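You operate a simulated robot arm through the tools that you are given. There is no shell and no other tool. Be economical: measure what you need, move in short steps, check, and stop when the job is done.

You are at the controls of a simulated two-armed robot. One attempt, no reset.

## Task
The black heat block's socket is dead: move its plug to the socket whose lamp is lit.
Fine: switch the strip off before the plug moves and on after; then switch the heat block on and off to prove it.

It is judged by the outcome, as a careful person would: the job done as asked, and still so three seconds after it is handed in. It fails if anything else is knocked over, pushed out of place, dropped, spilled or broken.

## Robot
Two 7-joint arms with two-finger parallel grippers on one trunk, on a base that drives. Base frame: it is fixed to the floor where the robot stands at the start and does not move with it; the origin is under the middle of the robot, x ahead of it, y to its left, z up. Lengths are in mm, angles in degrees, forces in N, time in s.
The left shoulder is at the start at [70, 163, 1320], the right one opposite. With the tool pointing down near the work surface each hand reaches from about 380 to 880 mm from the robot's upright axis, wherever it stands, measured 20 degrees to its own side. Places, roughly: black heat block [700, 200, 1000]; black heat block switch [700, 100, 1000]; brown-taped cycler switch [900, -700, 1100]; pink-taped cycler switch [800, -300, 1100]; socket strip [800, 0, 900]; strip switch [700, 0, 1000]; white cycler switch [1200, -1000, 1100]. Payload 3.43 kg a hand.
The tool frame of a hand sits at the grasp point between the pads (the TCP): z along the fingers, y along the line on which they close. The tips reach 34 mm beyond it. Largest opening 128 mm; finger width 24, thickness 12; the body of the gripper, 48 by 130 mm, starts 96 mm behind the TCP.
Orientation is told as [roll, pitch, yaw] about the base's x, y, z axes, in that order, counted from this pose: with the fingers straight down and closing along the base's y, the tool's x points along the base's -x, its y along +y and its z along -z.

## Interface
- The arms move only by the tool play_rows. It takes "left_deltas", "right_deltas" or both (then of equal length, played together; a hand with none holds still); each is a list of rows, each a list of 7 numbers: the turn, a rotation vector about the tool's x, y, z in units of 120 degrees (1.0 is 120 degrees), then the shift along the tool's x, y, z in units of 100 mm (1.0 is 100 mm), then the gripper command, from -1 (shut) to 1 (fully open), values between in proportion. In form: [[ax, ay, az, x, y, z, claw], ...]. A call has 1 to 12 rows; each row is the pose to reach, as a shift and turn from the pose commanded when the call began, along the tool's axes at that moment. A call with a number of a shift or a turn outside -1 to 1 is refused whole. A row lasts 0.2 s, in which the tool goes at most 50 mm and 8.6 degrees; a call with a longer step from one row to the next is refused whole, and so is a gripper value outside its range. A pose out of reach is approached as far as the arm can. The call stops where the force on the tool passes 80 N (or 10 N more than at its start, if that is more) or the arm is blocked; 0.2 s more then pass. Each finger travels about 153 mm/s and halts on what it meets, pressing with about 24 N; the grip force reading is that of the motor and also rises with nothing between the fingers. The clock runs only during rows and for 0.2 s after the last one: add rows that repeat a pose to give the fingers time. It gives the time, the measured TCP pose, the force on the tool (base axes), the opening and the grip force at its end, in the units of the frame above (readings bear some noise), with the torque about the TCP (base axes, N m) and any sound that the robot's microphone picked up.
- Cameras (640 x 400 px; columns grow to the right, rows downward): "scene" is now at [141.3, 6.7, 1551.9]; the picture's right is [0.07, -1.00, 0.00], its down [-0.53, -0.04, -0.84] and it looks along [0.84, 0.06, -0.53] (base axes); focal length 267 px, centre (320, 200). "left" rides on the left gripper at [76, 11, -160] in its tool frame; the picture's right is [-0.15, 0.99, 0.00], its down [-0.88, -0.13, -0.46] and it looks along [-0.45, -0.07, 0.89] (tool axes); focal length 234 px, centre (320, 200). "right" rides on the right gripper at [76, -11, -160] in its tool frame; the picture's right is [0.15, 0.99, 0.00], its down [-0.88, 0.13, -0.46] and it looks along [-0.45, 0.07, 0.89] (tool axes); focal length 234 px, centre (320, 200).
- get_image(camera): a new picture of that camera. No time passes.
- move_column(by): slides the trunk up (or, below 0, down) by that many mm; the arms and the scene camera ride with it, the base frame stays. It gives what a move gives, with no picture.
- drive_base(legs): drives the robot by 1 to 6 legs, each [ahead, left, turn to the left] in mm, mm and degrees, along the robot's own axes; the way and the turn of a leg run together, so that a leg with both is an arc; at most 1500 mm and 180 degrees a leg. The arms and the cameras ride along, it lands a little off, and it stops where it bumps. It gives what a move gives.
- pan_tilt(pan, tilt): turns the head with the scene camera to pan (to the left, within 86 degrees either way) and tilt (down, from -29 to 69), counted from straight ahead of the robot. It gives what a move gives.
- point_at(camera, pixels): for up to 12 pixels [column, row] of the newest picture of that camera ("zoom" is the newest enlarged one), the place [x, y, z] in the base frame of the surface seen there, good to about 2 mm. No time passes.
- zoom(camera, box): a new picture of the part [left, top, right, bottom] of that camera's present view, enlarged. No time passes.
- job_done(): hands the job in; it is judged then, once.

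Work in short steps. Measure before you move; look again where a grasp or a placing could have gone wrong, and mend it. You have 80 turns and 58 pictures in all, those below and enlarged ones among them. Open the grippers and draw the arms clear of the work before you hand the job in, unless the task says otherwise; then end with one line.

The tools are called after "Call:" as a command line: name --argument value ..., lists and objects as JSON in quotes. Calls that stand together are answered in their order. play_rows: Moves the arms, as the interface text tells. Its arguments: {"type":"object","properties":{"left_deltas":{"type":"array","items":{"type":"array","items":{"type":"number"}}},"right_deltas":{"type":"array","items":{"type":"array","items":{"type":"number"}}}},"required":[]} The other tools are called the same way: move_column (by) slides the trunk up or down; drive_base (legs) drives the base; pan_tilt (pan, tilt) turns the head that bears the scene camera; get_image (camera) takes a picture; point_at (camera, pixels) gives the place of the surface under pixels of a picture; zoom (camera, box) takes an enlarged picture of a part of a camera's view; job_done () hands the job in.

At the start:

```text
time: 0.0
left_tcp_pos: [467.3, 231.1, 1309.2]
left_tcp_rot: [0.0, -0.1, 0.2]
left_ft_force: [-0.8, -0.1, -0.4]
left_ft_torque: [-0.01, 0.02, 0.02]
left_grip_width: 127.9
left_gripper_force: 0.0
right_tcp_pos: [425.9, -116.6, 1288.5]
right_tcp_rot: [0.0, 0.0, 0.0]
right_ft_force: [0.0, 0.0, 0.6]
right_ft_torque: [0.0, 0.0, -0.02]
right_grip_width: 127.6
right_gripper_force: 0.1
trunk travel left (down, up): [-800.0, 140.0]
robot x, y, heading: [1.2, 2.2, 0.1]
head pan, tilt: [3.8, 32.3]
```

scene: 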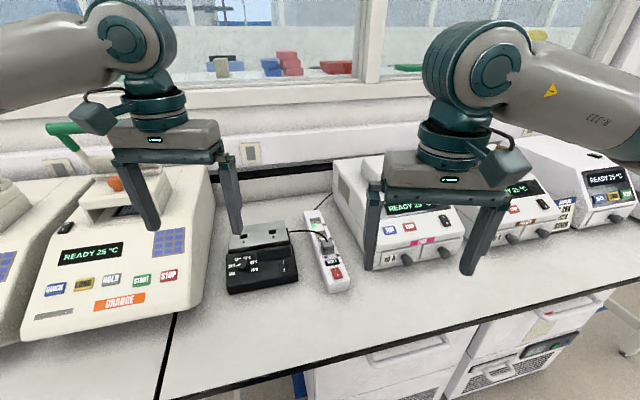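
right: 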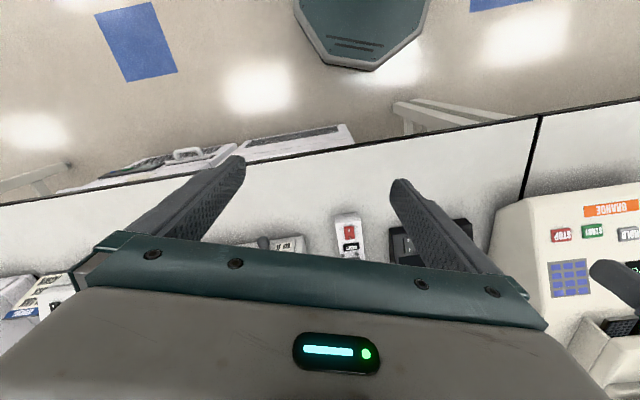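
left: 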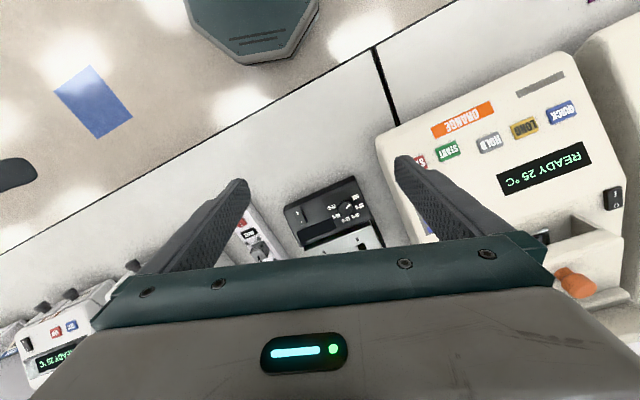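

The strip is around (325,250) and the heat block around (262,260) in the scene view; I enlarge that part.

Call:
zoom --camera "scene" --box '[290, 190, 370, 300]'

Call:
zoom --camera "scene" --box '[215, 210, 310, 300]'

```text
3.64 times, centred on (330, 245) of scene
```

zoom: 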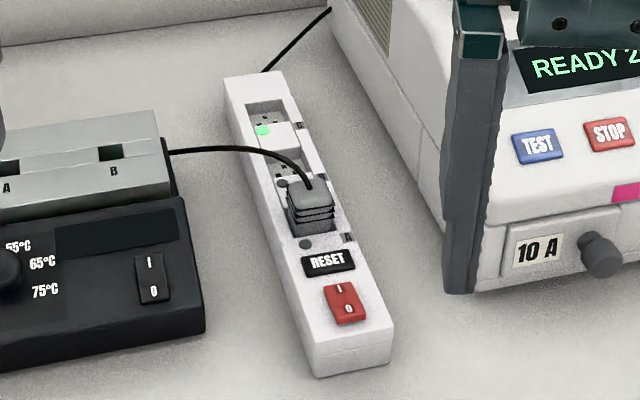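

```text
4.44 times, centred on (262, 255) of scene
```

zoom: 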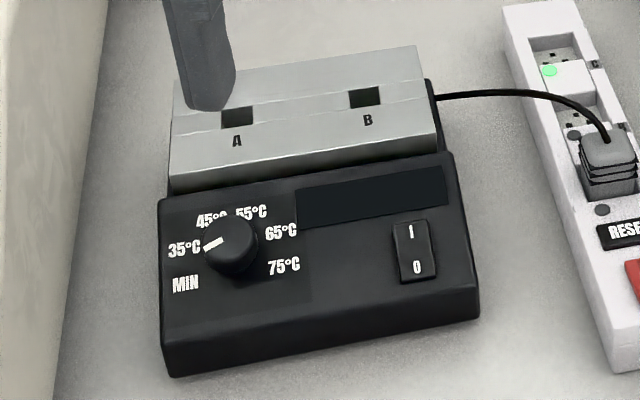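

I need sizes and places on the strip, so I enlarge it more tightly and measure.

Call:
zoom --camera "scene" --box '[300, 205, 356, 240]'

```text
11.43 times, centred on (328, 222) of scene
```

zoom: 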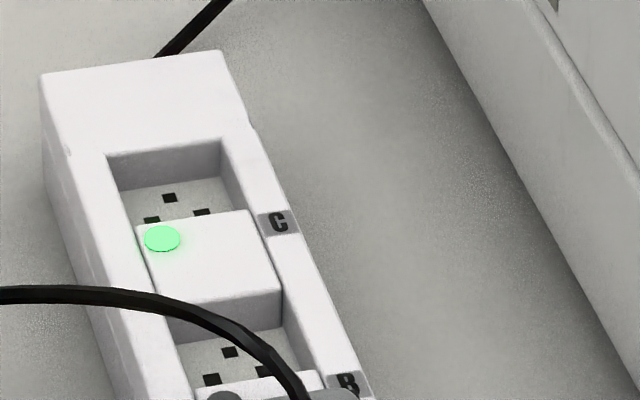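

Socket C (far) has the lit lamp; sockets are recessed wells. Measuring the points around C.

Call:
point_at --camera "zoom" --pixels '[[169, 198], [201, 213], [152, 219], [106, 157], [221, 140], [162, 238], [137, 226], [250, 212], [42, 80], [220, 52], [230, 352], [280, 222]]'

Call:
zoom --camera "scene" --box '[304, 232, 360, 296]'

```text
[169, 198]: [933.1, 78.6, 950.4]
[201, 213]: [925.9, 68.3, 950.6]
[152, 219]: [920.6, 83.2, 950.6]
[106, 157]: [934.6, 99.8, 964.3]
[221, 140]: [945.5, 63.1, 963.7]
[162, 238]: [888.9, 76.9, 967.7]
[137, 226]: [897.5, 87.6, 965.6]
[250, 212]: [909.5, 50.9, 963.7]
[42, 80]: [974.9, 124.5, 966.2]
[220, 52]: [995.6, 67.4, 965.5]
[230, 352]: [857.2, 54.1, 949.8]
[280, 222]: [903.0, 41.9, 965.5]
```

```text
6.25 times, centred on (332, 264) of scene
```

zoom: 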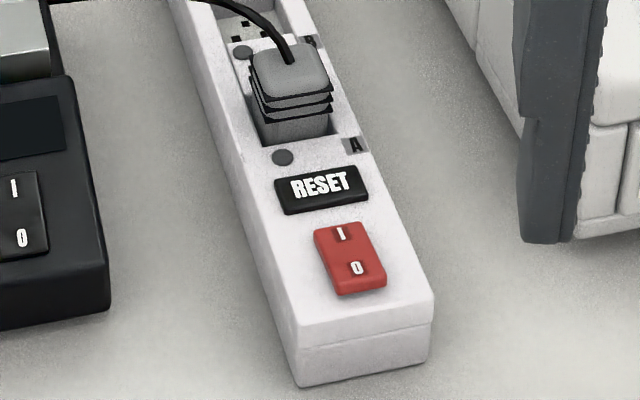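

Now measure plug A, the switch and the heat-block switch.

Call:
point_at --camera "zoom" --pixels '[[254, 53], [317, 44], [330, 85], [262, 92], [290, 70], [282, 157], [330, 110], [268, 122], [341, 235], [357, 268], [350, 250], [22, 238]]'

Call:
zoom --camera "left" --box '[220, 170, 400, 270]'

```text
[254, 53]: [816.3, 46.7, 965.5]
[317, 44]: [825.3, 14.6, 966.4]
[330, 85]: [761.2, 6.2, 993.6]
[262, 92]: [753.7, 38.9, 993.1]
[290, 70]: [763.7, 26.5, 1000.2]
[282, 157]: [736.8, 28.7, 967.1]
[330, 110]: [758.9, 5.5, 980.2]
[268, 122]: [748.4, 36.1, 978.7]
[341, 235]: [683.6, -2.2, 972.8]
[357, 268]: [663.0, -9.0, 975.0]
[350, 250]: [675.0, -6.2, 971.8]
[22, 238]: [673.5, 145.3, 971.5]
```

```text
3.56 times, centred on (310, 220) of left
```

zoom: 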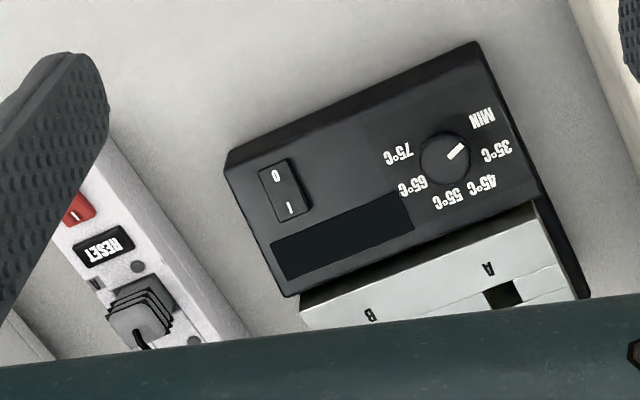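

The strip rocker sits with its O end raised (on). Before planning the approach I measure the cable, bench edge, neighbours and rocker outline in the scene picture.

Call:
get_image --camera "scene"

Call:
zoom --camera "scene" --box '[280, 210, 350, 254]'

Call:
point_at --camera "zoom" --pixels '[[80, 215], [150, 182], [200, 184], [250, 196], [300, 225], [330, 290], [312, 240], [322, 260], [30, 215], [440, 230], [600, 250], [560, 130]]'

Call:
point_at --camera "scene" --pixels '[[270, 379], [338, 188], [345, 165], [385, 158], [200, 170], [160, 195], [262, 232], [231, 288], [297, 278], [380, 265], [60, 135], [300, 370]]'

```text
49 pictures are left
```

scene: 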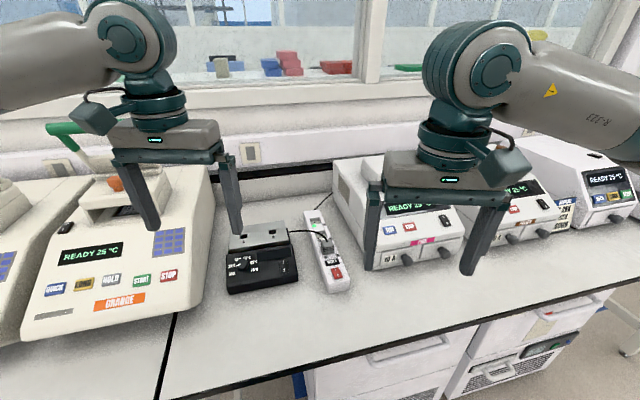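

```text
9.09 times, centred on (315, 232) of scene
```

zoom: 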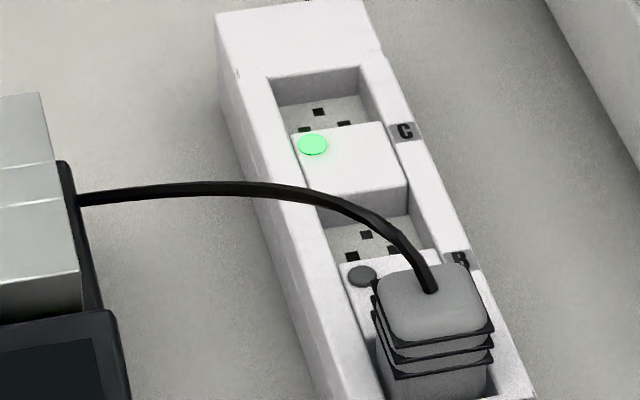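

```text
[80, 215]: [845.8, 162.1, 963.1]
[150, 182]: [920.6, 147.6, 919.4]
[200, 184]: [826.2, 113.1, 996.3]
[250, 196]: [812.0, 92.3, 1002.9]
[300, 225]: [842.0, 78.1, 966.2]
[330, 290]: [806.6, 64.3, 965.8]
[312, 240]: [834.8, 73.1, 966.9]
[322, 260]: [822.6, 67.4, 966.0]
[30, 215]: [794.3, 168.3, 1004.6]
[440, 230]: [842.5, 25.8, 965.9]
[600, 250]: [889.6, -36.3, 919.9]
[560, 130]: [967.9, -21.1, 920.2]
```

```text
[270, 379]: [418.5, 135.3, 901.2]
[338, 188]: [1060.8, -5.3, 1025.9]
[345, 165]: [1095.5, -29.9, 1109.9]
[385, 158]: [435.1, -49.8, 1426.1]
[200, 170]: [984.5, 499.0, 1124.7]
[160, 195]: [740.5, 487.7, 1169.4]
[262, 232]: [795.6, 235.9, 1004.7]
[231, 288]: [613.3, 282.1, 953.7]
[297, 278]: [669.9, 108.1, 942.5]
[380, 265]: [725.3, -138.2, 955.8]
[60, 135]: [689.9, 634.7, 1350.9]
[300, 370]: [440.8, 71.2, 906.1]
```

The bench top is at z 920 and its front edge at x≈425; socket C is at (922, 75), just beyond reach, so I drive 150 mm ahead with both hands high.

Call:
drive_base --legs '[[150, 0, 0]]'

Call:
pan_tilt --pan 3.8 --tilt 42

Call:
get_image --camera "scene"

```text
time: 1.4
left_tcp_pos: [615.3, 231.9, 1309.3]
left_tcp_rot: [-0.1, -0.1, 0.1]
left_ft_force: [-0.6, -0.3, -0.4]
left_ft_torque: [0.02, -0.06, 0.02]
left_grip_width: 127.9
left_gripper_force: 0.0
right_tcp_pos: [573.4, -113.9, 1289.6]
right_tcp_rot: [0.0, -0.2, 0.2]
right_ft_force: [0.0, 0.5, 0.2]
right_ft_torque: [0.0, -0.01, 0.0]
right_grip_width: 127.9
right_gripper_force: 0.1
trunk travel left (down, up): [-800.0, 140.0]
robot x, y, heading: [149.5, 2.0, 0.1]
head pan, tilt: [3.8, 32.3]
```

```text
time: 2.1
left_tcp_pos: [617.4, 231.4, 1307.8]
left_tcp_rot: [-0.1, 0.0, 0.2]
left_ft_force: [-0.4, -0.1, 1.2]
left_ft_torque: [-0.04, -0.01, 0.03]
left_grip_width: 127.7
left_gripper_force: 0.0
right_tcp_pos: [576.8, -115.7, 1287.5]
right_tcp_rot: [0.0, 0.0, 0.1]
right_ft_force: [0.2, 0.2, -0.5]
right_ft_torque: [0.0, 0.01, -0.01]
right_grip_width: 127.9
right_gripper_force: 0.0
trunk travel left (down, up): [-800.0, 140.0]
robot x, y, heading: [149.3, 3.5, -0.0]
head pan, tilt: [3.8, 42.0]
```

```text
47 pictures are left
```

scene: 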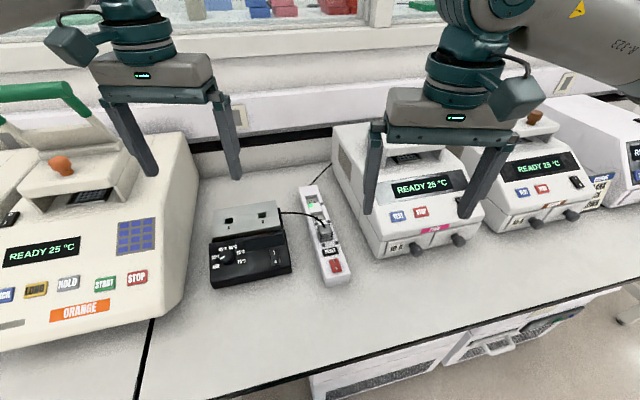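

I take a close look at the strip's near end to fix the rocker's outline from the new station.

Call:
zoom --camera "scene" --box '[308, 230, 364, 290]'

```text
6.67 times, centred on (336, 260) of scene
```

zoom: 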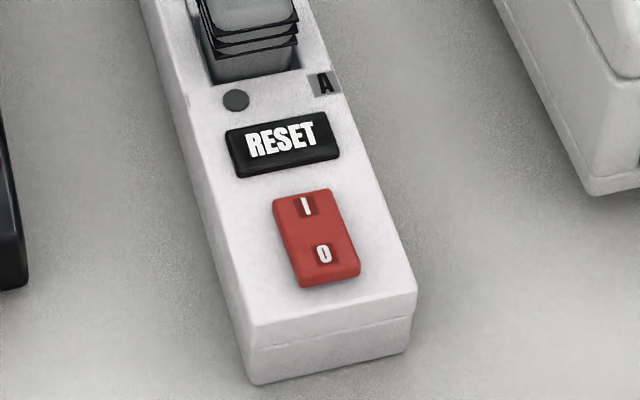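

Call:
point_at --camera "zoom" --pixels '[[276, 202], [328, 193], [298, 276], [357, 267], [300, 286], [358, 278], [238, 172], [338, 156], [318, 235], [285, 150], [210, 75], [300, 62]]'

```text
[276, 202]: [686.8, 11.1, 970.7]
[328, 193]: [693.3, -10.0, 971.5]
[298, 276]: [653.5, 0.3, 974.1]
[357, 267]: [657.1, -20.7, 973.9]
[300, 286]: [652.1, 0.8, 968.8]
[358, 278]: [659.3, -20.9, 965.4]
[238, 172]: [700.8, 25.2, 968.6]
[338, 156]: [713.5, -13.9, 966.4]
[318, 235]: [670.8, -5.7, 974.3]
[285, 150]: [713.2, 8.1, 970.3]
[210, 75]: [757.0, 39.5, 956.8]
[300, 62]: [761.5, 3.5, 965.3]
```

Rocker centre is (672.5,-5), 36 long along the strip (yaw ≈18°), RESET well ahead of it. I shut the right gripper, turn it 18° and bring it over the O end.

Call:
play_rows --right_deltas '[[0, 0, -0.0375, -0.2, 0.25, 0.22, -1], [0, 0, -0.075, -0.4, 0.5, 0.45, -1], [0, 0, -0.1125, -0.6, 0.75, 0.68, -1], [0, 0, -0.15, -0.805, 1.0, 0.9, -1], [0, 0, -0.15, -0.805, 1.0, 0.9, -1]]'

```text
time: 3.3
left_tcp_pos: [617.3, 232.0, 1308.8]
left_tcp_rot: [-0.1, 0.0, 0.2]
left_ft_force: [0.1, 0.5, 0.7]
left_ft_torque: [-0.03, -0.03, 0.01]
left_grip_width: 128.0
left_gripper_force: 0.1
right_tcp_pos: [654.2, -14.2, 1198.7]
right_tcp_rot: [0.0, 0.0, 18.1]
right_ft_force: [0.9, 0.7, -0.1]
right_ft_torque: [-0.01, -0.01, 0.01]
right_grip_width: 0.0
right_gripper_force: 23.4
trunk travel left (down, up): [-800.0, 140.0]
robot x, y, heading: [151.9, 1.2, 0.0]
head pan, tilt: [3.8, 42.0]
```

Yaw is right; now descend with a small correction to stop above the rocker (tip at about z 990).

Call:
play_rows --right_deltas '[[0, 0, 0, -0.02, 0.015, 0.4, -1], [0, 0, 0, -0.04, 0.03, 0.8, -1], [0, 0, 0, -0.04, 0.03, 1.0, -1]]'

Call:
play_rows --right_deltas '[[0, 0, 0, 0, 0, 0.3, -1], [0, 0, 0, 0, 0, 0.6, -1], [0, 0, 0, 0, 0, 0.72, -1], [0, 0, 0, 0, 0, 0.72, -1]]'

Call:
zoom --camera "scene" --box '[290, 200, 380, 290]'

```text
time: 4.1
left_tcp_pos: [618.0, 231.5, 1309.2]
left_tcp_rot: [-0.1, 0.0, 0.2]
left_ft_force: [-0.1, -0.5, -0.6]
left_ft_torque: [0.0, -0.01, -0.02]
left_grip_width: 128.1
left_gripper_force: 0.0
right_tcp_pos: [659.9, -11.3, 1097.1]
right_tcp_rot: [0.0, -0.1, 18.1]
right_ft_force: [0.6, 0.7, 0.9]
right_ft_torque: [-0.01, 0.0, 0.0]
right_grip_width: 0.1
right_gripper_force: 23.9
trunk travel left (down, up): [-800.0, 140.0]
robot x, y, heading: [150.1, 0.4, 0.0]
head pan, tilt: [3.8, 42.0]
```

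```text
time: 5.1
left_tcp_pos: [618.2, 231.6, 1308.5]
left_tcp_rot: [-0.1, 0.0, 0.3]
left_ft_force: [1.1, 0.1, -1.0]
left_ft_torque: [-0.01, 0.03, -0.01]
left_grip_width: 128.3
left_gripper_force: 0.0
right_tcp_pos: [660.5, -10.4, 1027.0]
right_tcp_rot: [0.0, 0.0, 18.1]
right_ft_force: [0.0, 0.2, -0.1]
right_ft_torque: [-0.02, -0.01, -0.02]
right_grip_width: 0.0
right_gripper_force: 23.6
trunk travel left (down, up): [-800.0, 140.0]
robot x, y, heading: [152.7, -2.2, 0.1]
head pan, tilt: [3.8, 42.0]
```

```text
4.44 times, centred on (335, 245) of scene
```

zoom: 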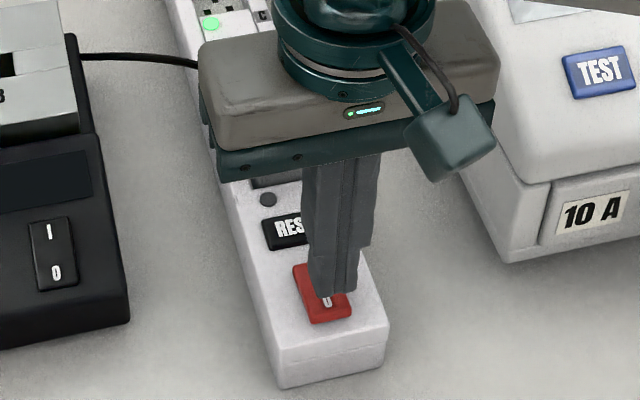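

The tip hovers over the O end. I shift 4 mm nearer the end and press down gently in small steps.

Call:
play_rows --right_deltas '[[0, 0, 0, 0.04, 0, 0.1, -1], [0, 0, 0, 0.04, 0, 0.18, -1], [0, 0, 0, 0.04, 0, 0.21, -1], [0, 0, 0, 0.04, 0, 0.24, -1]]'

```text
time: 6.1
left_tcp_pos: [615.7, 230.4, 1311.2]
left_tcp_rot: [0.0, -0.1, 0.2]
left_ft_force: [-0.6, 0.6, 0.3]
left_ft_torque: [-0.01, 0.02, 0.04]
left_grip_width: 127.9
left_gripper_force: 0.1
right_tcp_pos: [657.3, -13.3, 1006.7]
right_tcp_rot: [0.1, -0.6, 18.1]
right_ft_force: [-0.1, -5.0, 35.9]
right_ft_torque: [-0.07, -0.45, 0.22]
right_grip_width: 0.0
right_gripper_force: 24.2
trunk travel left (down, up): [-800.0, 140.0]
robot x, y, heading: [147.6, -0.4, 0.2]
head pan, tilt: [3.8, 42.0]
```

36 N at tip z≈973 and no click heard; I press a bit more, then lift and look.

Call:
play_rows --right_deltas '[[0, 0, 0, 0, 0, 0.02, -1], [0, 0, 0, 0, 0, 0.04, -1]]'

```text
time: 6.7
left_tcp_pos: [611.5, 229.0, 1312.5]
left_tcp_rot: [0.0, -0.3, 0.1]
left_ft_force: [-0.1, -0.4, 0.3]
left_ft_torque: [0.0, 0.01, 0.01]
left_grip_width: 127.9
left_gripper_force: 0.0
right_tcp_pos: [656.4, -13.5, 1006.8]
right_tcp_rot: [0.1, -1.0, 17.9]
right_ft_force: [8.5, -13.0, 77.1]
right_ft_torque: [-0.23, -1.19, 0.58]
right_grip_width: 0.0
right_gripper_force: 23.9
trunk travel left (down, up): [-800.0, 140.0]
robot x, y, heading: [147.3, -0.2, 0.1]
head pan, tilt: [3.8, 42.0]
```

It's solid at 77 N; lift and look at the rocker.

Call:
play_rows --right_deltas '[[0, 0, 0, 0, 0, -0.3, -1], [0, 0, 0, 0.4, 0, -0.5, -1], [0, 0, 0, 0.8, 0, -0.6, -1], [0, 0, 0, 0.8, 0, -0.6, -1]]'

Call:
zoom --camera "scene" --box '[290, 180, 380, 290]'

```text
time: 7.7
left_tcp_pos: [618.2, 232.8, 1307.3]
left_tcp_rot: [0.0, 0.1, 0.2]
left_ft_force: [-0.2, 0.5, -0.6]
left_ft_torque: [0.01, 0.01, -0.03]
left_grip_width: 128.1
left_gripper_force: 0.0
right_tcp_pos: [582.0, -37.2, 1058.5]
right_tcp_rot: [0.0, 0.1, 18.1]
right_ft_force: [0.2, 0.8, 0.2]
right_ft_torque: [-0.01, 0.0, 0.01]
right_grip_width: 0.1
right_gripper_force: 24.3
trunk travel left (down, up): [-800.0, 140.0]
robot x, y, heading: [149.1, 0.4, 0.1]
head pan, tilt: [3.8, 42.0]
```

```text
3.64 times, centred on (335, 235) of scene
```

zoom: 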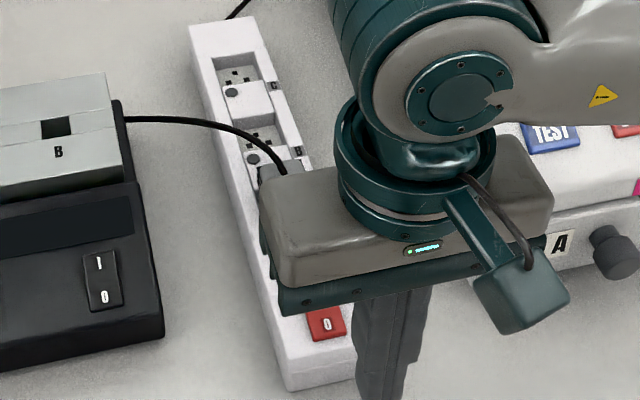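

Lamp C has gone dark: the strip is off. I withdraw the right hand up and right, and bring the left hand (yaw 18°, half open) toward the plug.

Call:
play_rows --right_deltas '[[0, 0, 0, 0, -0.1, -0.3, -1], [0, 0, 0, 0.1, -0.4, -0.55, -1], [0, 0, 0, 0.2, -0.7, -0.8, -1], [0, 0, 0, 0.3, -1.0, -1.0, -1], [0, 0, 0, 0.3, -1.0, -1.0, -1]]'

Call:
play_rows --left_deltas '[[0, 0, -0.0375, -0.18, -0.25, 0.1, 0.2], [0, 0, -0.075, -0.36, -0.5, 0.2, 0.2], [0, 0, -0.1125, -0.56, -0.75, 0.4, 0.2], [0, 0, -0.15, -0.76, -1.0, 0.6, 0.2], [0, 0, -0.15, -0.76, -1.0, 0.6, 0.2]]' --right_deltas '[[0, 0, 0, 0.1, -0.2, -0.1, -1], [0, 0, 0, 0.2, -0.4, -0.2, -1], [0, 0, 0, 0.3, -0.6, -0.3, -1], [0, 0, 0, 0.3, -0.8, -0.4, -1], [0, 0, 0, 0.3, -0.8, -0.4, -1]]'

```text
time: 8.9
left_tcp_pos: [618.8, 232.8, 1308.4]
left_tcp_rot: [-0.1, 0.0, 0.2]
left_ft_force: [0.2, 0.0, -0.6]
left_ft_torque: [-0.04, 0.0, -0.02]
left_grip_width: 128.1
left_gripper_force: 0.0
right_tcp_pos: [584.2, -138.5, 1158.6]
right_tcp_rot: [0.0, 0.0, 18.0]
right_ft_force: [-0.3, -0.3, 0.0]
right_ft_torque: [0.0, 0.0, 0.0]
right_grip_width: 0.1
right_gripper_force: 24.1
trunk travel left (down, up): [-800.0, 140.0]
robot x, y, heading: [150.1, -0.7, 0.0]
head pan, tilt: [3.8, 42.0]
```

```text
time: 10.1
left_tcp_pos: [692.3, 133.9, 1249.8]
left_tcp_rot: [-0.2, 0.0, 18.3]
left_ft_force: [-0.2, 0.6, -0.5]
left_ft_torque: [-0.02, -0.03, 0.01]
left_grip_width: 76.8
left_gripper_force: 0.0
right_tcp_pos: [576.9, -224.8, 1198.2]
right_tcp_rot: [0.0, 0.1, 18.2]
right_ft_force: [0.1, -0.3, 0.0]
right_ft_torque: [-0.03, 0.0, -0.03]
right_grip_width: 0.0
right_gripper_force: 24.4
trunk travel left (down, up): [-800.0, 140.0]
robot x, y, heading: [150.5, -2.7, 0.3]
head pan, tilt: [3.8, 42.0]
```

Left hand is at yaw 18; move it above the plug at (770, 26), still high, and view the plug for measuring.

Call:
play_rows --left_deltas '[[0, 0, 0, -0.1, -0.25, 0.1, 0.2], [0, 0, 0, -0.2, -0.5, 0.2, 0.2], [0, 0, 0, -0.3, -0.75, 0.3, 0.2], [0, 0, 0, -0.4, -1.0, 0.4, 0.2]]'

Call:
play_rows --left_deltas '[[0, 0, 0, 0, -0.15, 0.2, -0.05], [0, 0, 0, 0, -0.25, 0.5, -0.05], [0, 0, 0, 0, -0.25, 0.8, -0.05], [0, 0, 0, 0, -0.25, 0.8, -0.05]]'

Call:
get_image --camera "left"

Call:
zoom --camera "scene" --box '[250, 150, 390, 290]'

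```text
time: 11.1
left_tcp_pos: [765.0, 45.8, 1209.9]
left_tcp_rot: [0.1, 0.1, 18.3]
left_ft_force: [-0.7, 1.0, -0.3]
left_ft_torque: [0.02, 0.04, 0.01]
left_grip_width: 76.7
left_gripper_force: 0.1
right_tcp_pos: [577.9, -226.8, 1196.1]
right_tcp_rot: [0.1, -0.1, 18.0]
right_ft_force: [0.7, 0.9, 0.0]
right_ft_torque: [0.04, 0.04, -0.01]
right_grip_width: 0.2
right_gripper_force: 23.0
trunk travel left (down, up): [-800.0, 140.0]
robot x, y, heading: [150.8, -0.1, 0.2]
head pan, tilt: [3.8, 42.0]
```

```text
time: 12.1
left_tcp_pos: [772.2, 24.3, 1130.2]
left_tcp_rot: [-0.1, 0.0, 18.2]
left_ft_force: [0.5, 0.0, 0.3]
left_ft_torque: [0.0, -0.01, -0.01]
left_grip_width: 60.9
left_gripper_force: 0.0
right_tcp_pos: [577.6, -226.0, 1198.3]
right_tcp_rot: [0.1, 0.0, 18.0]
right_ft_force: [1.5, 0.3, -0.3]
right_ft_torque: [0.01, -0.02, 0.0]
right_grip_width: 0.0
right_gripper_force: 24.4
trunk travel left (down, up): [-800.0, 140.0]
robot x, y, heading: [151.6, 0.3, -0.0]
head pan, tilt: [3.8, 42.0]
```

```text
43 pictures are left
```

left: 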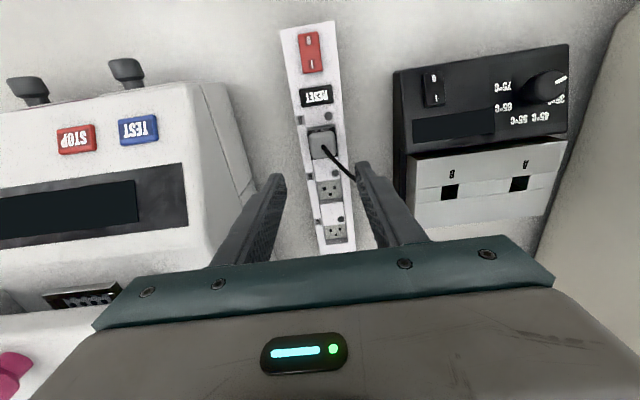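

```text
2.86 times, centred on (320, 220) of scene
```

zoom: 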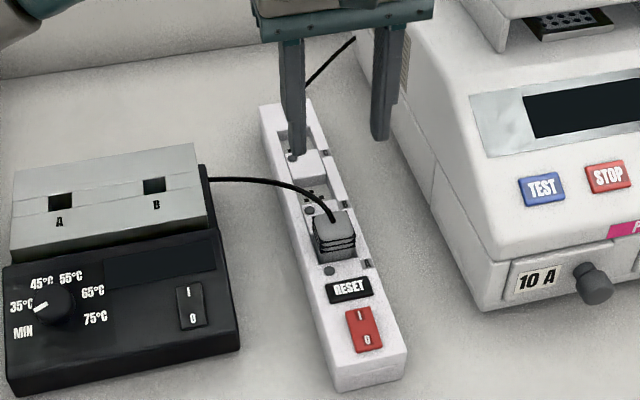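

The left camera sees plug and sockets well from above; I enlarge (290–365, 100–245) and measure.

Call:
zoom --camera "left" --box '[270, 100, 390, 175]'

Call:
point_at --camera "zoom" --pixels '[[205, 175], [320, 170], [205, 290], [320, 285], [282, 235], [340, 285], [410, 345], [450, 400], [200, 220], [330, 220], [188, 310], [345, 145]]'

Call:
zoom --camera "left" --box '[290, 170, 370, 250]'

```text
5.33 times, centred on (330, 138) of left
```

zoom: 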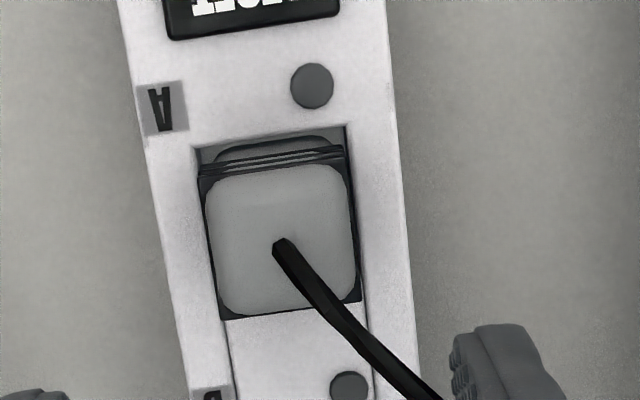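

```text
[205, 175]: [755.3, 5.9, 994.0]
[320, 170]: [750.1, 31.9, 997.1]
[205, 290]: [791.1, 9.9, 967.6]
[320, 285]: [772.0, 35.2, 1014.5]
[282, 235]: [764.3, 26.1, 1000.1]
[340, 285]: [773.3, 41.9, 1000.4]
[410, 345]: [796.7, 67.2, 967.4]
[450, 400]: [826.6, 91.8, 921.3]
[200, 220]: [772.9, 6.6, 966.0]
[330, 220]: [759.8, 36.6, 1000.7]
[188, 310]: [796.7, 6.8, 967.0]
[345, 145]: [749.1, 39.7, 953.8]
```

```text
5.00 times, centred on (330, 210) of left
```

zoom: 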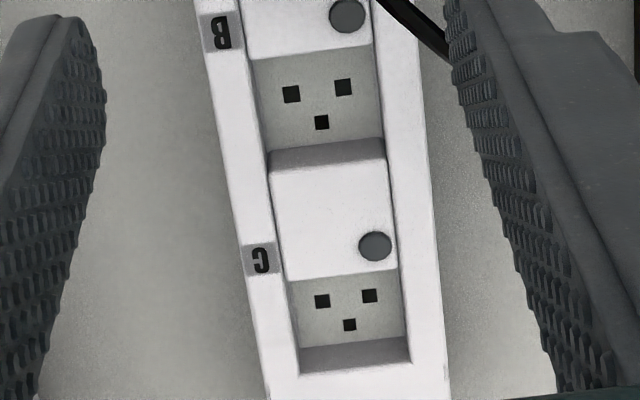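

Call:
point_at --camera "zoom" --pixels '[[291, 94], [344, 87], [322, 122], [322, 301], [369, 296], [349, 325], [348, 14], [376, 246], [290, 285], [398, 268], [300, 374], [409, 362]]'

Call:
zoom --camera "left" --box '[270, 100, 390, 175]'

Call:
point_at --camera "zoom" --pixels '[[312, 86], [349, 385], [215, 200], [350, 200], [225, 300], [350, 290], [280, 310], [240, 174], [210, 240], [352, 240], [300, 175], [260, 305]]'

```text
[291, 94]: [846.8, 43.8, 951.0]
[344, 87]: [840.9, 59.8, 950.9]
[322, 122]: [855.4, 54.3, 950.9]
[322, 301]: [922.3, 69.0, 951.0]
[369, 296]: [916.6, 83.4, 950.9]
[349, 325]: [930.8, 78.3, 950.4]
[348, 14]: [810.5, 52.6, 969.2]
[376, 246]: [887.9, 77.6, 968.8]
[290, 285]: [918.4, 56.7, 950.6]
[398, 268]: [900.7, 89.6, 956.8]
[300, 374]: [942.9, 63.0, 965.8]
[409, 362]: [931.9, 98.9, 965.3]
```

```text
5.33 times, centred on (330, 138) of left
```

zoom: 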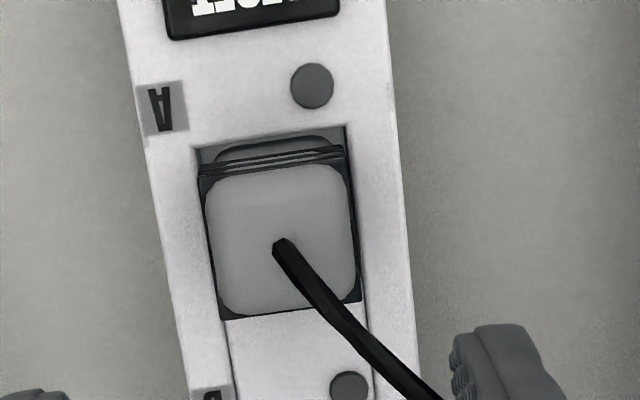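

```text
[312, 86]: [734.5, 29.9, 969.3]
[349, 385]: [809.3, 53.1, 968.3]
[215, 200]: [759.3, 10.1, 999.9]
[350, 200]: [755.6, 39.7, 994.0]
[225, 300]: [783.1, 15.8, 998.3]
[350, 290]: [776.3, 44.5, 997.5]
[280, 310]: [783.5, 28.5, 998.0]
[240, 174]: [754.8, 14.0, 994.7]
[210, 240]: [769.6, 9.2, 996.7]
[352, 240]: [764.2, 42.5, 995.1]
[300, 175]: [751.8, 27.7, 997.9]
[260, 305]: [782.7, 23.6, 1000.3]
```

Plug centre ≈(768.5, 26), top z 1000; A→C offset ≈(152, 49). I narrow the opening to 50 mm and descend to just above the plug, then check the cable clearance.

Call:
play_rows --left_deltas '[[0, 0, 0, 0.02, 0.02, 0.2, -0.22], [0, 0, 0, 0.02, 0.02, 0.5, -0.22], [0, 0, 0, 0.02, 0.02, 0.8, -0.22], [0, 0, 0, 0.02, 0.02, 0.8, -0.22]]'

Call:
zoom --camera "left" --box '[240, 80, 400, 240]'

Call:
zoom --camera "scene" --box '[280, 180, 370, 270]'

```text
time: 13.1
left_tcp_pos: [767.4, 27.7, 1048.2]
left_tcp_rot: [-0.2, 0.0, 18.2]
left_ft_force: [-1.1, -0.5, 0.2]
left_ft_torque: [-0.02, -0.02, 0.02]
left_grip_width: 50.1
left_gripper_force: 0.0
right_tcp_pos: [577.6, -224.5, 1196.7]
right_tcp_rot: [0.0, 0.0, 18.1]
right_ft_force: [0.2, 0.9, 0.3]
right_ft_torque: [0.0, 0.0, -0.01]
right_grip_width: 0.0
right_gripper_force: 24.0
trunk travel left (down, up): [-800.0, 140.0]
robot x, y, heading: [151.3, -2.8, -0.0]
head pan, tilt: [3.8, 42.0]
```

```text
2.50 times, centred on (320, 160) of left
```

zoom: 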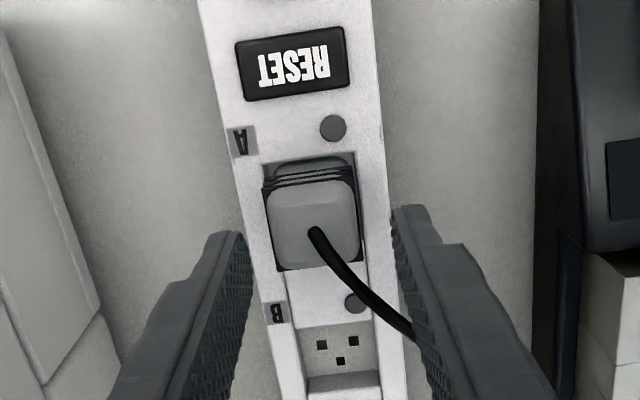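

```text
4.44 times, centred on (325, 225) of scene
```

zoom: 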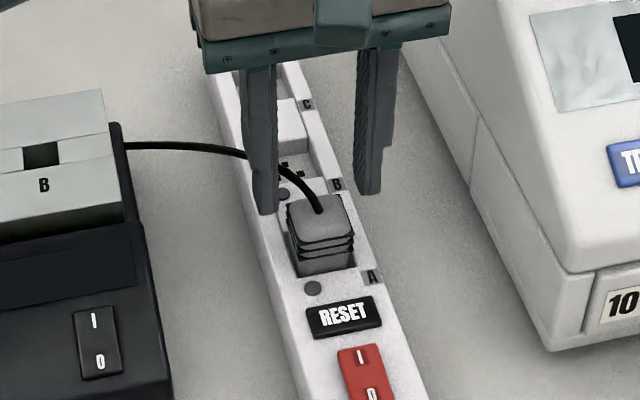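

The cable runs behind the left finger, clear. I descend so tips are ~3 mm above the strip top, then close on the plug.

Call:
play_rows --left_deltas '[[0, 0, 0, 0, 0, 0.2, -0.22], [0, 0, 0, 0, 0, 0.38, -0.22], [0, 0, 0, 0, 0, 0.43, -0.22], [0, 0, 0, 0, 0, 0.43, -0.22]]'

Call:
zoom --camera "scene" --box '[280, 180, 370, 270]'

```text
time: 14.1
left_tcp_pos: [768.8, 27.4, 1004.5]
left_tcp_rot: [-0.2, 0.0, 18.2]
left_ft_force: [-0.2, -0.7, -1.0]
left_ft_torque: [-0.02, 0.0, -0.01]
left_grip_width: 49.7
left_gripper_force: 0.1
right_tcp_pos: [578.1, -224.4, 1198.2]
right_tcp_rot: [0.0, 0.1, 18.1]
right_ft_force: [0.6, 0.0, 0.9]
right_ft_torque: [0.0, 0.01, 0.03]
right_grip_width: 0.0
right_gripper_force: 24.1
trunk travel left (down, up): [-800.0, 140.0]
robot x, y, heading: [147.2, 1.9, 0.2]
head pan, tilt: [3.8, 42.0]
```

```text
4.44 times, centred on (325, 225) of scene
```

zoom: 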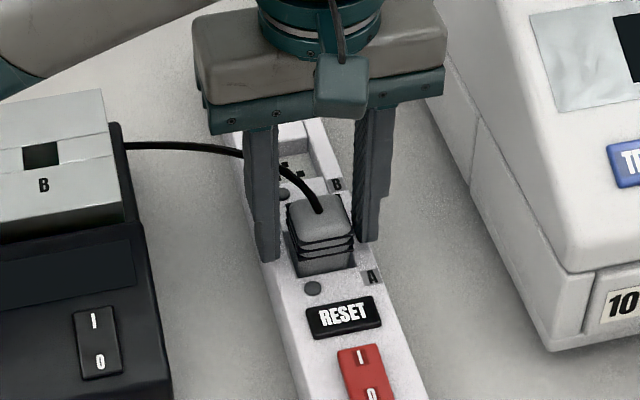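

Fingers straddle the plug, which sits ~2 mm toward the right finger; I shift by that and close.

Call:
play_rows --left_deltas '[[0, 0, 0, 0, -0.015, 0, -0.22], [0, 0, 0, 0, -0.015, 0, -1], [0, 0, 0, 0, -0.015, 0, -1], [0, 0, 0, 0, -0.015, 0, -1]]'

```text
time: 15.1
left_tcp_pos: [768.2, 25.6, 1005.9]
left_tcp_rot: [-0.1, 0.0, 18.1]
left_ft_force: [0.0, 0.5, 0.1]
left_ft_torque: [0.0, -0.01, -0.02]
left_grip_width: 33.0
left_gripper_force: 24.3
right_tcp_pos: [576.8, -224.8, 1197.8]
right_tcp_rot: [0.1, 0.1, 18.1]
right_ft_force: [-0.2, -0.5, -0.3]
right_ft_torque: [0.01, 0.02, -0.02]
right_grip_width: 0.0
right_gripper_force: 23.5
trunk travel left (down, up): [-800.0, 140.0]
robot x, y, heading: [152.9, -1.0, 0.2]
head pan, tilt: [3.8, 42.0]
```

Gripped at 33 mm with no side force. I pull straight up 60 mm.

Call:
play_rows --left_deltas '[[0, 0, 0, 0, 0, -0.06, -1], [0, 0, 0, 0, 0, -0.15, -1], [0, 0, 0, 0, 0, -0.3, -1], [0, 0, 0, 0, 0, -0.5, -1], [0, 0, 0, 0, 0, -0.6, -1], [0, 0, 0, 0, 0, -0.6, -1]]'

Call:
zoom --camera "scene" --box '[260, 160, 370, 270]'

```text
time: 16.5
left_tcp_pos: [769.4, 26.5, 1064.9]
left_tcp_rot: [-0.1, 0.0, 18.2]
left_ft_force: [0.0, -0.5, -1.1]
left_ft_torque: [0.0, 0.02, 0.02]
left_grip_width: 32.8
left_gripper_force: 23.9
right_tcp_pos: [577.4, -225.9, 1198.2]
right_tcp_rot: [0.1, 0.1, 18.0]
right_ft_force: [-0.3, 0.1, 0.3]
right_ft_torque: [0.03, -0.01, -0.01]
right_grip_width: 0.0
right_gripper_force: 24.6
trunk travel left (down, up): [-800.0, 140.0]
robot x, y, heading: [149.8, -1.1, 0.0]
head pan, tilt: [3.8, 42.0]
```

```text
3.64 times, centred on (315, 215) of scene
```

zoom: 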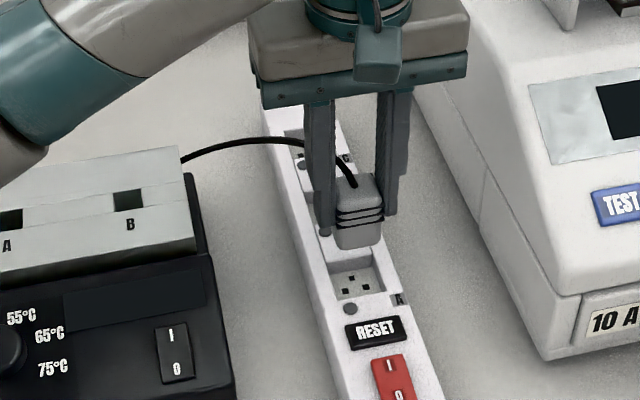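

The plug is out and held straight. Measure A's holes now to confirm the A→C offset.

Call:
point_at --camera "zoom" --pixels '[[350, 278], [344, 291], [366, 287]]'

Call:
zoom --camera "left" --box '[240, 60, 400, 260]'

```text
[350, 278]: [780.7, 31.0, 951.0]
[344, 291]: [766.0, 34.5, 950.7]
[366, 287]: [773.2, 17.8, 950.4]
```

```text
2.00 times, centred on (320, 160) of left
```

zoom: 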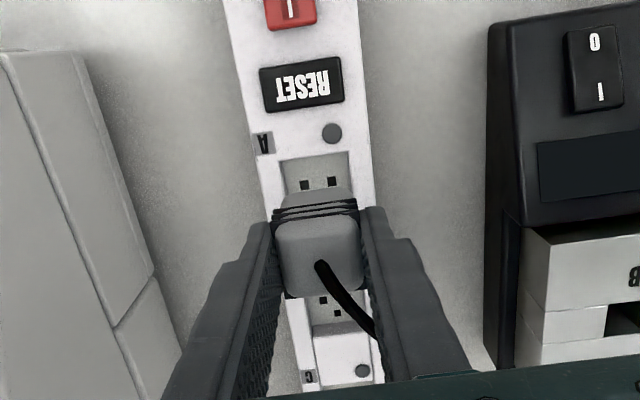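

Offset confirmed ≈160 mm along the strip. I carry the plug at this height to above C.

Call:
play_rows --left_deltas '[[0, 0, 0, -0.25, 0, 0, -1], [0, 0, 0, -0.5, 0, 0, -1], [0, 0, 0, -0.75, 0, 0, -1], [0, 0, 0, -1.0, 0, 0, -1]]'

Call:
play_rows --left_deltas '[[0, 0, 0, -0.25, -0.01, 0, -1], [0, 0, 0, -0.5, -0.01, 0, -1], [0, 0, 0, -0.6, -0.012, 0, -1], [0, 0, 0, -0.6, -0.012, 0, -1]]'

Call:
zoom --camera "scene" --box '[260, 140, 370, 250]'

Call:
zoom --camera "left" --box '[240, 60, 400, 260]'

```text
time: 17.5
left_tcp_pos: [866.4, 57.8, 1064.5]
left_tcp_rot: [0.0, 0.0, 18.1]
left_ft_force: [0.0, 0.3, -0.6]
left_ft_torque: [-0.03, -0.04, -0.01]
left_grip_width: 33.3
left_gripper_force: 23.9
right_tcp_pos: [577.6, -225.7, 1197.8]
right_tcp_rot: [0.0, 0.0, 18.1]
right_ft_force: [-0.4, 0.7, 0.2]
right_ft_torque: [-0.02, 0.01, -0.03]
right_grip_width: 0.0
right_gripper_force: 24.3
trunk travel left (down, up): [-800.0, 140.0]
robot x, y, heading: [153.3, 1.6, 0.2]
head pan, tilt: [3.8, 42.0]
```

```text
time: 18.5
left_tcp_pos: [920.9, 73.9, 1066.1]
left_tcp_rot: [-0.1, 0.0, 18.2]
left_ft_force: [0.5, -0.2, -0.3]
left_ft_torque: [0.03, 0.02, 0.01]
left_grip_width: 33.4
left_gripper_force: 23.8
right_tcp_pos: [577.3, -225.8, 1197.2]
right_tcp_rot: [0.0, -0.1, 18.0]
right_ft_force: [-0.4, 0.3, 0.4]
right_ft_torque: [-0.01, 0.01, 0.02]
right_grip_width: 0.0
right_gripper_force: 24.4
trunk travel left (down, up): [-800.0, 140.0]
robot x, y, heading: [154.1, 1.6, 0.4]
head pan, tilt: [3.8, 42.0]
```

```text
3.64 times, centred on (315, 195) of scene
```

zoom: 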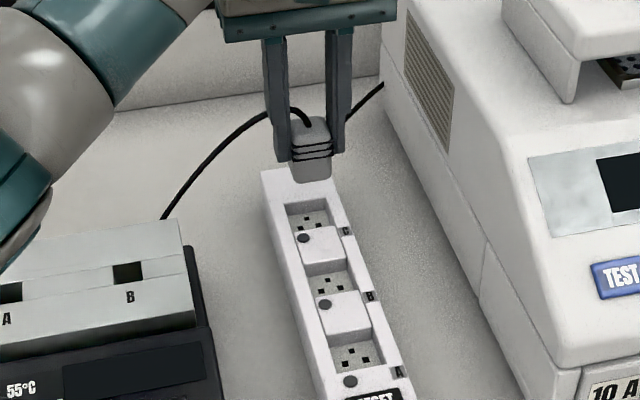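

```text
2.00 times, centred on (320, 160) of left
```

zoom: 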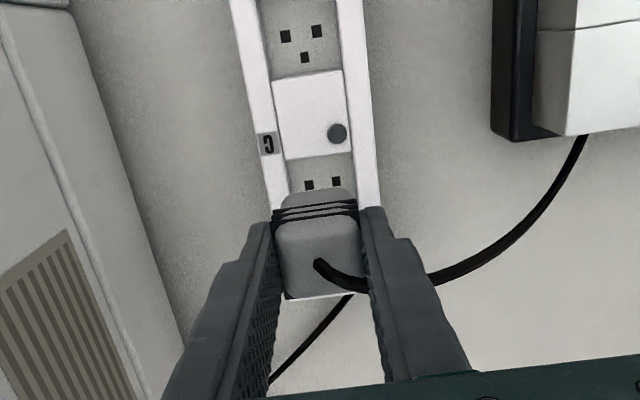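

The plug is above C and the view matches the one at A to a few pixels; I enlarge and measure C's holes and the plug for the fine offset.

Call:
zoom --camera "left" --box '[290, 125, 350, 165]'

Call:
play_rows --left_deltas '[[0, 0, 0, 0, 0, 0, -1]]'

Call:
play_rows --left_deltas '[[0, 0, 0, 0, 0, 0, -1]]'

```text
10.00 times, centred on (320, 145) of left
```

zoom: 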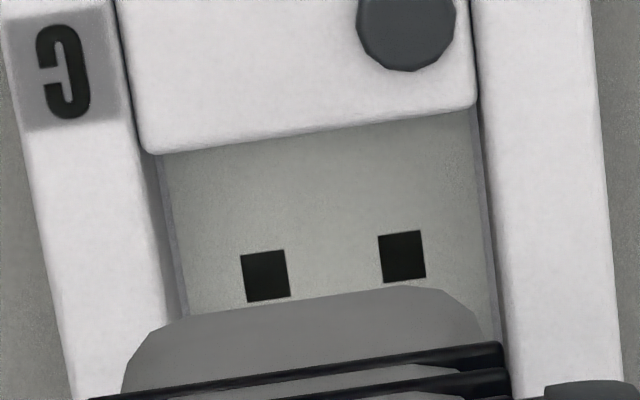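

```text
time: 18.9
left_tcp_pos: [921.6, 74.4, 1066.6]
left_tcp_rot: [0.0, 0.0, 18.1]
left_ft_force: [-0.1, 0.6, -1.2]
left_ft_torque: [0.03, 0.01, -0.02]
left_grip_width: 33.2
left_gripper_force: 24.1
right_tcp_pos: [576.6, -225.3, 1198.2]
right_tcp_rot: [0.0, 0.0, 18.1]
right_ft_force: [0.1, -0.1, 0.3]
right_ft_torque: [0.0, -0.02, -0.01]
right_grip_width: 0.2
right_gripper_force: 23.7
trunk travel left (down, up): [-800.0, 140.0]
robot x, y, heading: [150.8, -1.9, -0.1]
head pan, tilt: [3.8, 42.0]
```

```text
time: 19.3
left_tcp_pos: [921.4, 74.2, 1066.3]
left_tcp_rot: [0.0, 0.1, 18.1]
left_ft_force: [0.3, -0.4, -1.1]
left_ft_torque: [-0.03, 0.01, -0.01]
left_grip_width: 33.2
left_gripper_force: 24.1
right_tcp_pos: [578.5, -224.8, 1196.9]
right_tcp_rot: [0.0, 0.0, 18.1]
right_ft_force: [-0.1, -0.2, 0.5]
right_ft_torque: [0.02, 0.01, -0.02]
right_grip_width: 0.0
right_gripper_force: 24.1
trunk travel left (down, up): [-800.0, 140.0]
robot x, y, heading: [152.0, 2.1, 0.4]
head pan, tilt: [3.8, 42.0]
```

Estimates agree on about +1 mm toward the left and +0.5 mm ahead. I apply that and lower 38 mm, to just above pin contact, watching force.

Call:
play_rows --left_deltas '[[0, 0, 0, -0.005, 0.01, 0.1, -1], [0, 0, 0, -0.005, 0.01, 0.22, -1], [0, 0, 0, -0.005, 0.01, 0.32, -1], [0, 0, 0, -0.005, 0.01, 0.38, -1], [0, 0, 0, -0.005, 0.01, 0.38, -1]]'

Call:
zoom --camera "left" --box '[280, 110, 370, 220]'

Call:
zoom --camera "scene" --box '[285, 170, 345, 220]'

```text
time: 20.5
left_tcp_pos: [923.4, 74.3, 1029.5]
left_tcp_rot: [-0.2, 0.0, 18.1]
left_ft_force: [-0.2, -0.4, -0.8]
left_ft_torque: [0.0, 0.01, 0.01]
left_grip_width: 33.2
left_gripper_force: 23.7
right_tcp_pos: [577.5, -225.5, 1197.6]
right_tcp_rot: [-0.1, -0.1, 18.1]
right_ft_force: [0.1, 0.4, -0.1]
right_ft_torque: [-0.02, 0.02, 0.02]
right_grip_width: 0.0
right_gripper_force: 23.9
trunk travel left (down, up): [-800.0, 140.0]
robot x, y, heading: [152.7, 0.4, 0.1]
head pan, tilt: [3.8, 42.0]
```

```text
3.64 times, centred on (325, 165) of left
```

zoom: 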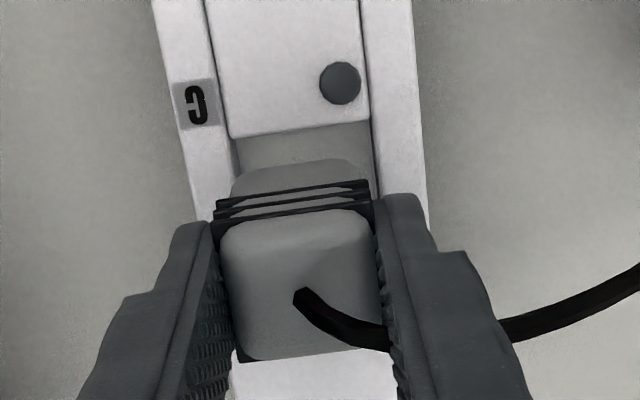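

```text
8.00 times, centred on (315, 195) of scene
```

zoom: 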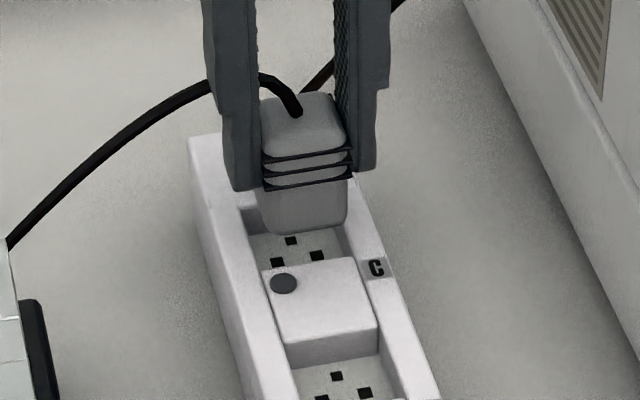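

Nearly aligned; I take one tight enlargement to quantify the side gaps before inserting.

Call:
zoom --camera "left" --box '[295, 140, 345, 172]'

Call:
point_at --camera "zoom" --pixels '[[320, 150], [320, 200]]'

```text
12.50 times, centred on (320, 156) of left
```

zoom: 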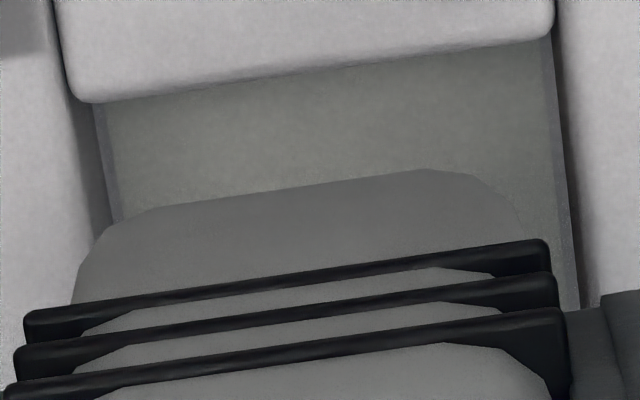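

```text
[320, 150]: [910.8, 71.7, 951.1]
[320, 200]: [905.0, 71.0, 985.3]
```

Measured plug centreline is ≈1.6 mm right of the well's centreline; I shift left by that and recheck.

Call:
play_rows --left_deltas '[[0, 0, 0, 0, 0.016, 0, -1], [0, 0, 0, 0, 0.016, 0.06, -1], [0, 0, 0, 0, 0.016, 0.06, -1]]'

Call:
zoom --camera "left" --box '[295, 140, 345, 172]'

```text
time: 21.3
left_tcp_pos: [922.4, 76.3, 1023.2]
left_tcp_rot: [-0.1, -0.1, 18.2]
left_ft_force: [-0.1, -0.2, -0.6]
left_ft_torque: [-0.01, 0.0, -0.03]
left_grip_width: 33.0
left_gripper_force: 24.1
right_tcp_pos: [577.4, -224.9, 1197.4]
right_tcp_rot: [-0.1, -0.1, 18.1]
right_ft_force: [-0.5, -0.7, -0.4]
right_ft_torque: [0.01, 0.0, -0.02]
right_grip_width: 0.0
right_gripper_force: 24.1
trunk travel left (down, up): [-800.0, 140.0]
robot x, y, heading: [149.2, 0.4, 0.4]
head pan, tilt: [3.8, 42.0]
```

```text
12.50 times, centred on (320, 156) of left
```

zoom: 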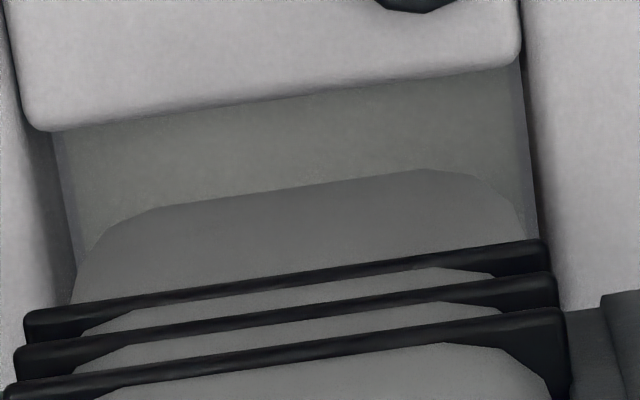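

The plug now fits symmetrically between the walls (70…525 vs plug 78…525). I push down in small steps.

Call:
play_rows --left_deltas '[[0, 0, 0, 0, 0, 0.05, -1], [0, 0, 0, 0, 0, 0.09, -1], [0, 0, 0, 0, 0, 0.12, -1], [0, 0, 0, 0, 0, 0.15, -1], [0, 0, 0, 0, 0, 0.17, -1], [0, 0, 0, 0, 0, 0.17, -1]]'

Call:
zoom --camera "scene" --box '[285, 170, 345, 220]'

```text
time: 22.7
left_tcp_pos: [922.0, 75.7, 1005.9]
left_tcp_rot: [-0.1, -0.1, 18.1]
left_ft_force: [1.1, 1.3, 2.7]
left_ft_torque: [0.09, -0.01, 0.0]
left_grip_width: 33.2
left_gripper_force: 24.1
right_tcp_pos: [576.9, -225.2, 1199.1]
right_tcp_rot: [0.0, 0.0, 18.0]
right_ft_force: [1.0, -0.9, 0.6]
right_ft_torque: [0.04, -0.02, 0.0]
right_grip_width: 0.0
right_gripper_force: 24.1
trunk travel left (down, up): [-800.0, 140.0]
robot x, y, heading: [153.7, 1.6, -0.2]
head pan, tilt: [3.8, 42.0]
```

```text
8.00 times, centred on (315, 195) of scene
```

zoom: 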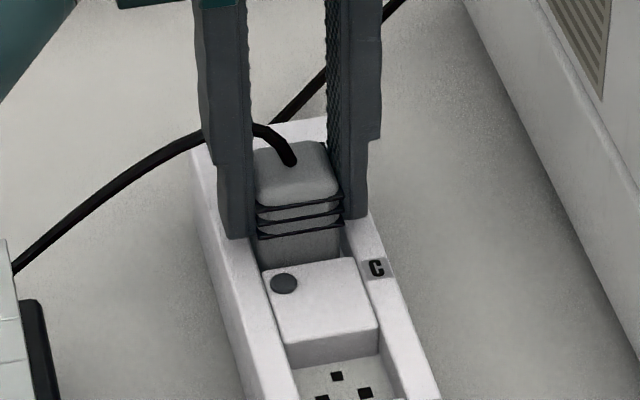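

It went in with small force. I press 3 mm more to be sure it bottoms out.

Call:
play_rows --left_deltas '[[0, 0, 0, 0, 0, 0.01, -1], [0, 0, 0, 0, 0, 0.02, -1], [0, 0, 0, 0, 0, 0.03, -1]]'

```text
time: 23.5
left_tcp_pos: [920.2, 76.1, 1003.9]
left_tcp_rot: [-0.1, -0.2, 18.2]
left_ft_force: [3.1, 4.1, 15.7]
left_ft_torque: [0.22, -0.05, -0.02]
left_grip_width: 33.2
left_gripper_force: 23.9
right_tcp_pos: [575.5, -225.1, 1197.7]
right_tcp_rot: [0.1, -0.1, 18.1]
right_ft_force: [-0.4, 0.2, -0.9]
right_ft_torque: [-0.03, -0.01, -0.01]
right_grip_width: 0.1
right_gripper_force: 24.0
trunk travel left (down, up): [-800.0, 140.0]
robot x, y, heading: [147.1, 1.2, 0.2]
head pan, tilt: [3.8, 42.0]
```

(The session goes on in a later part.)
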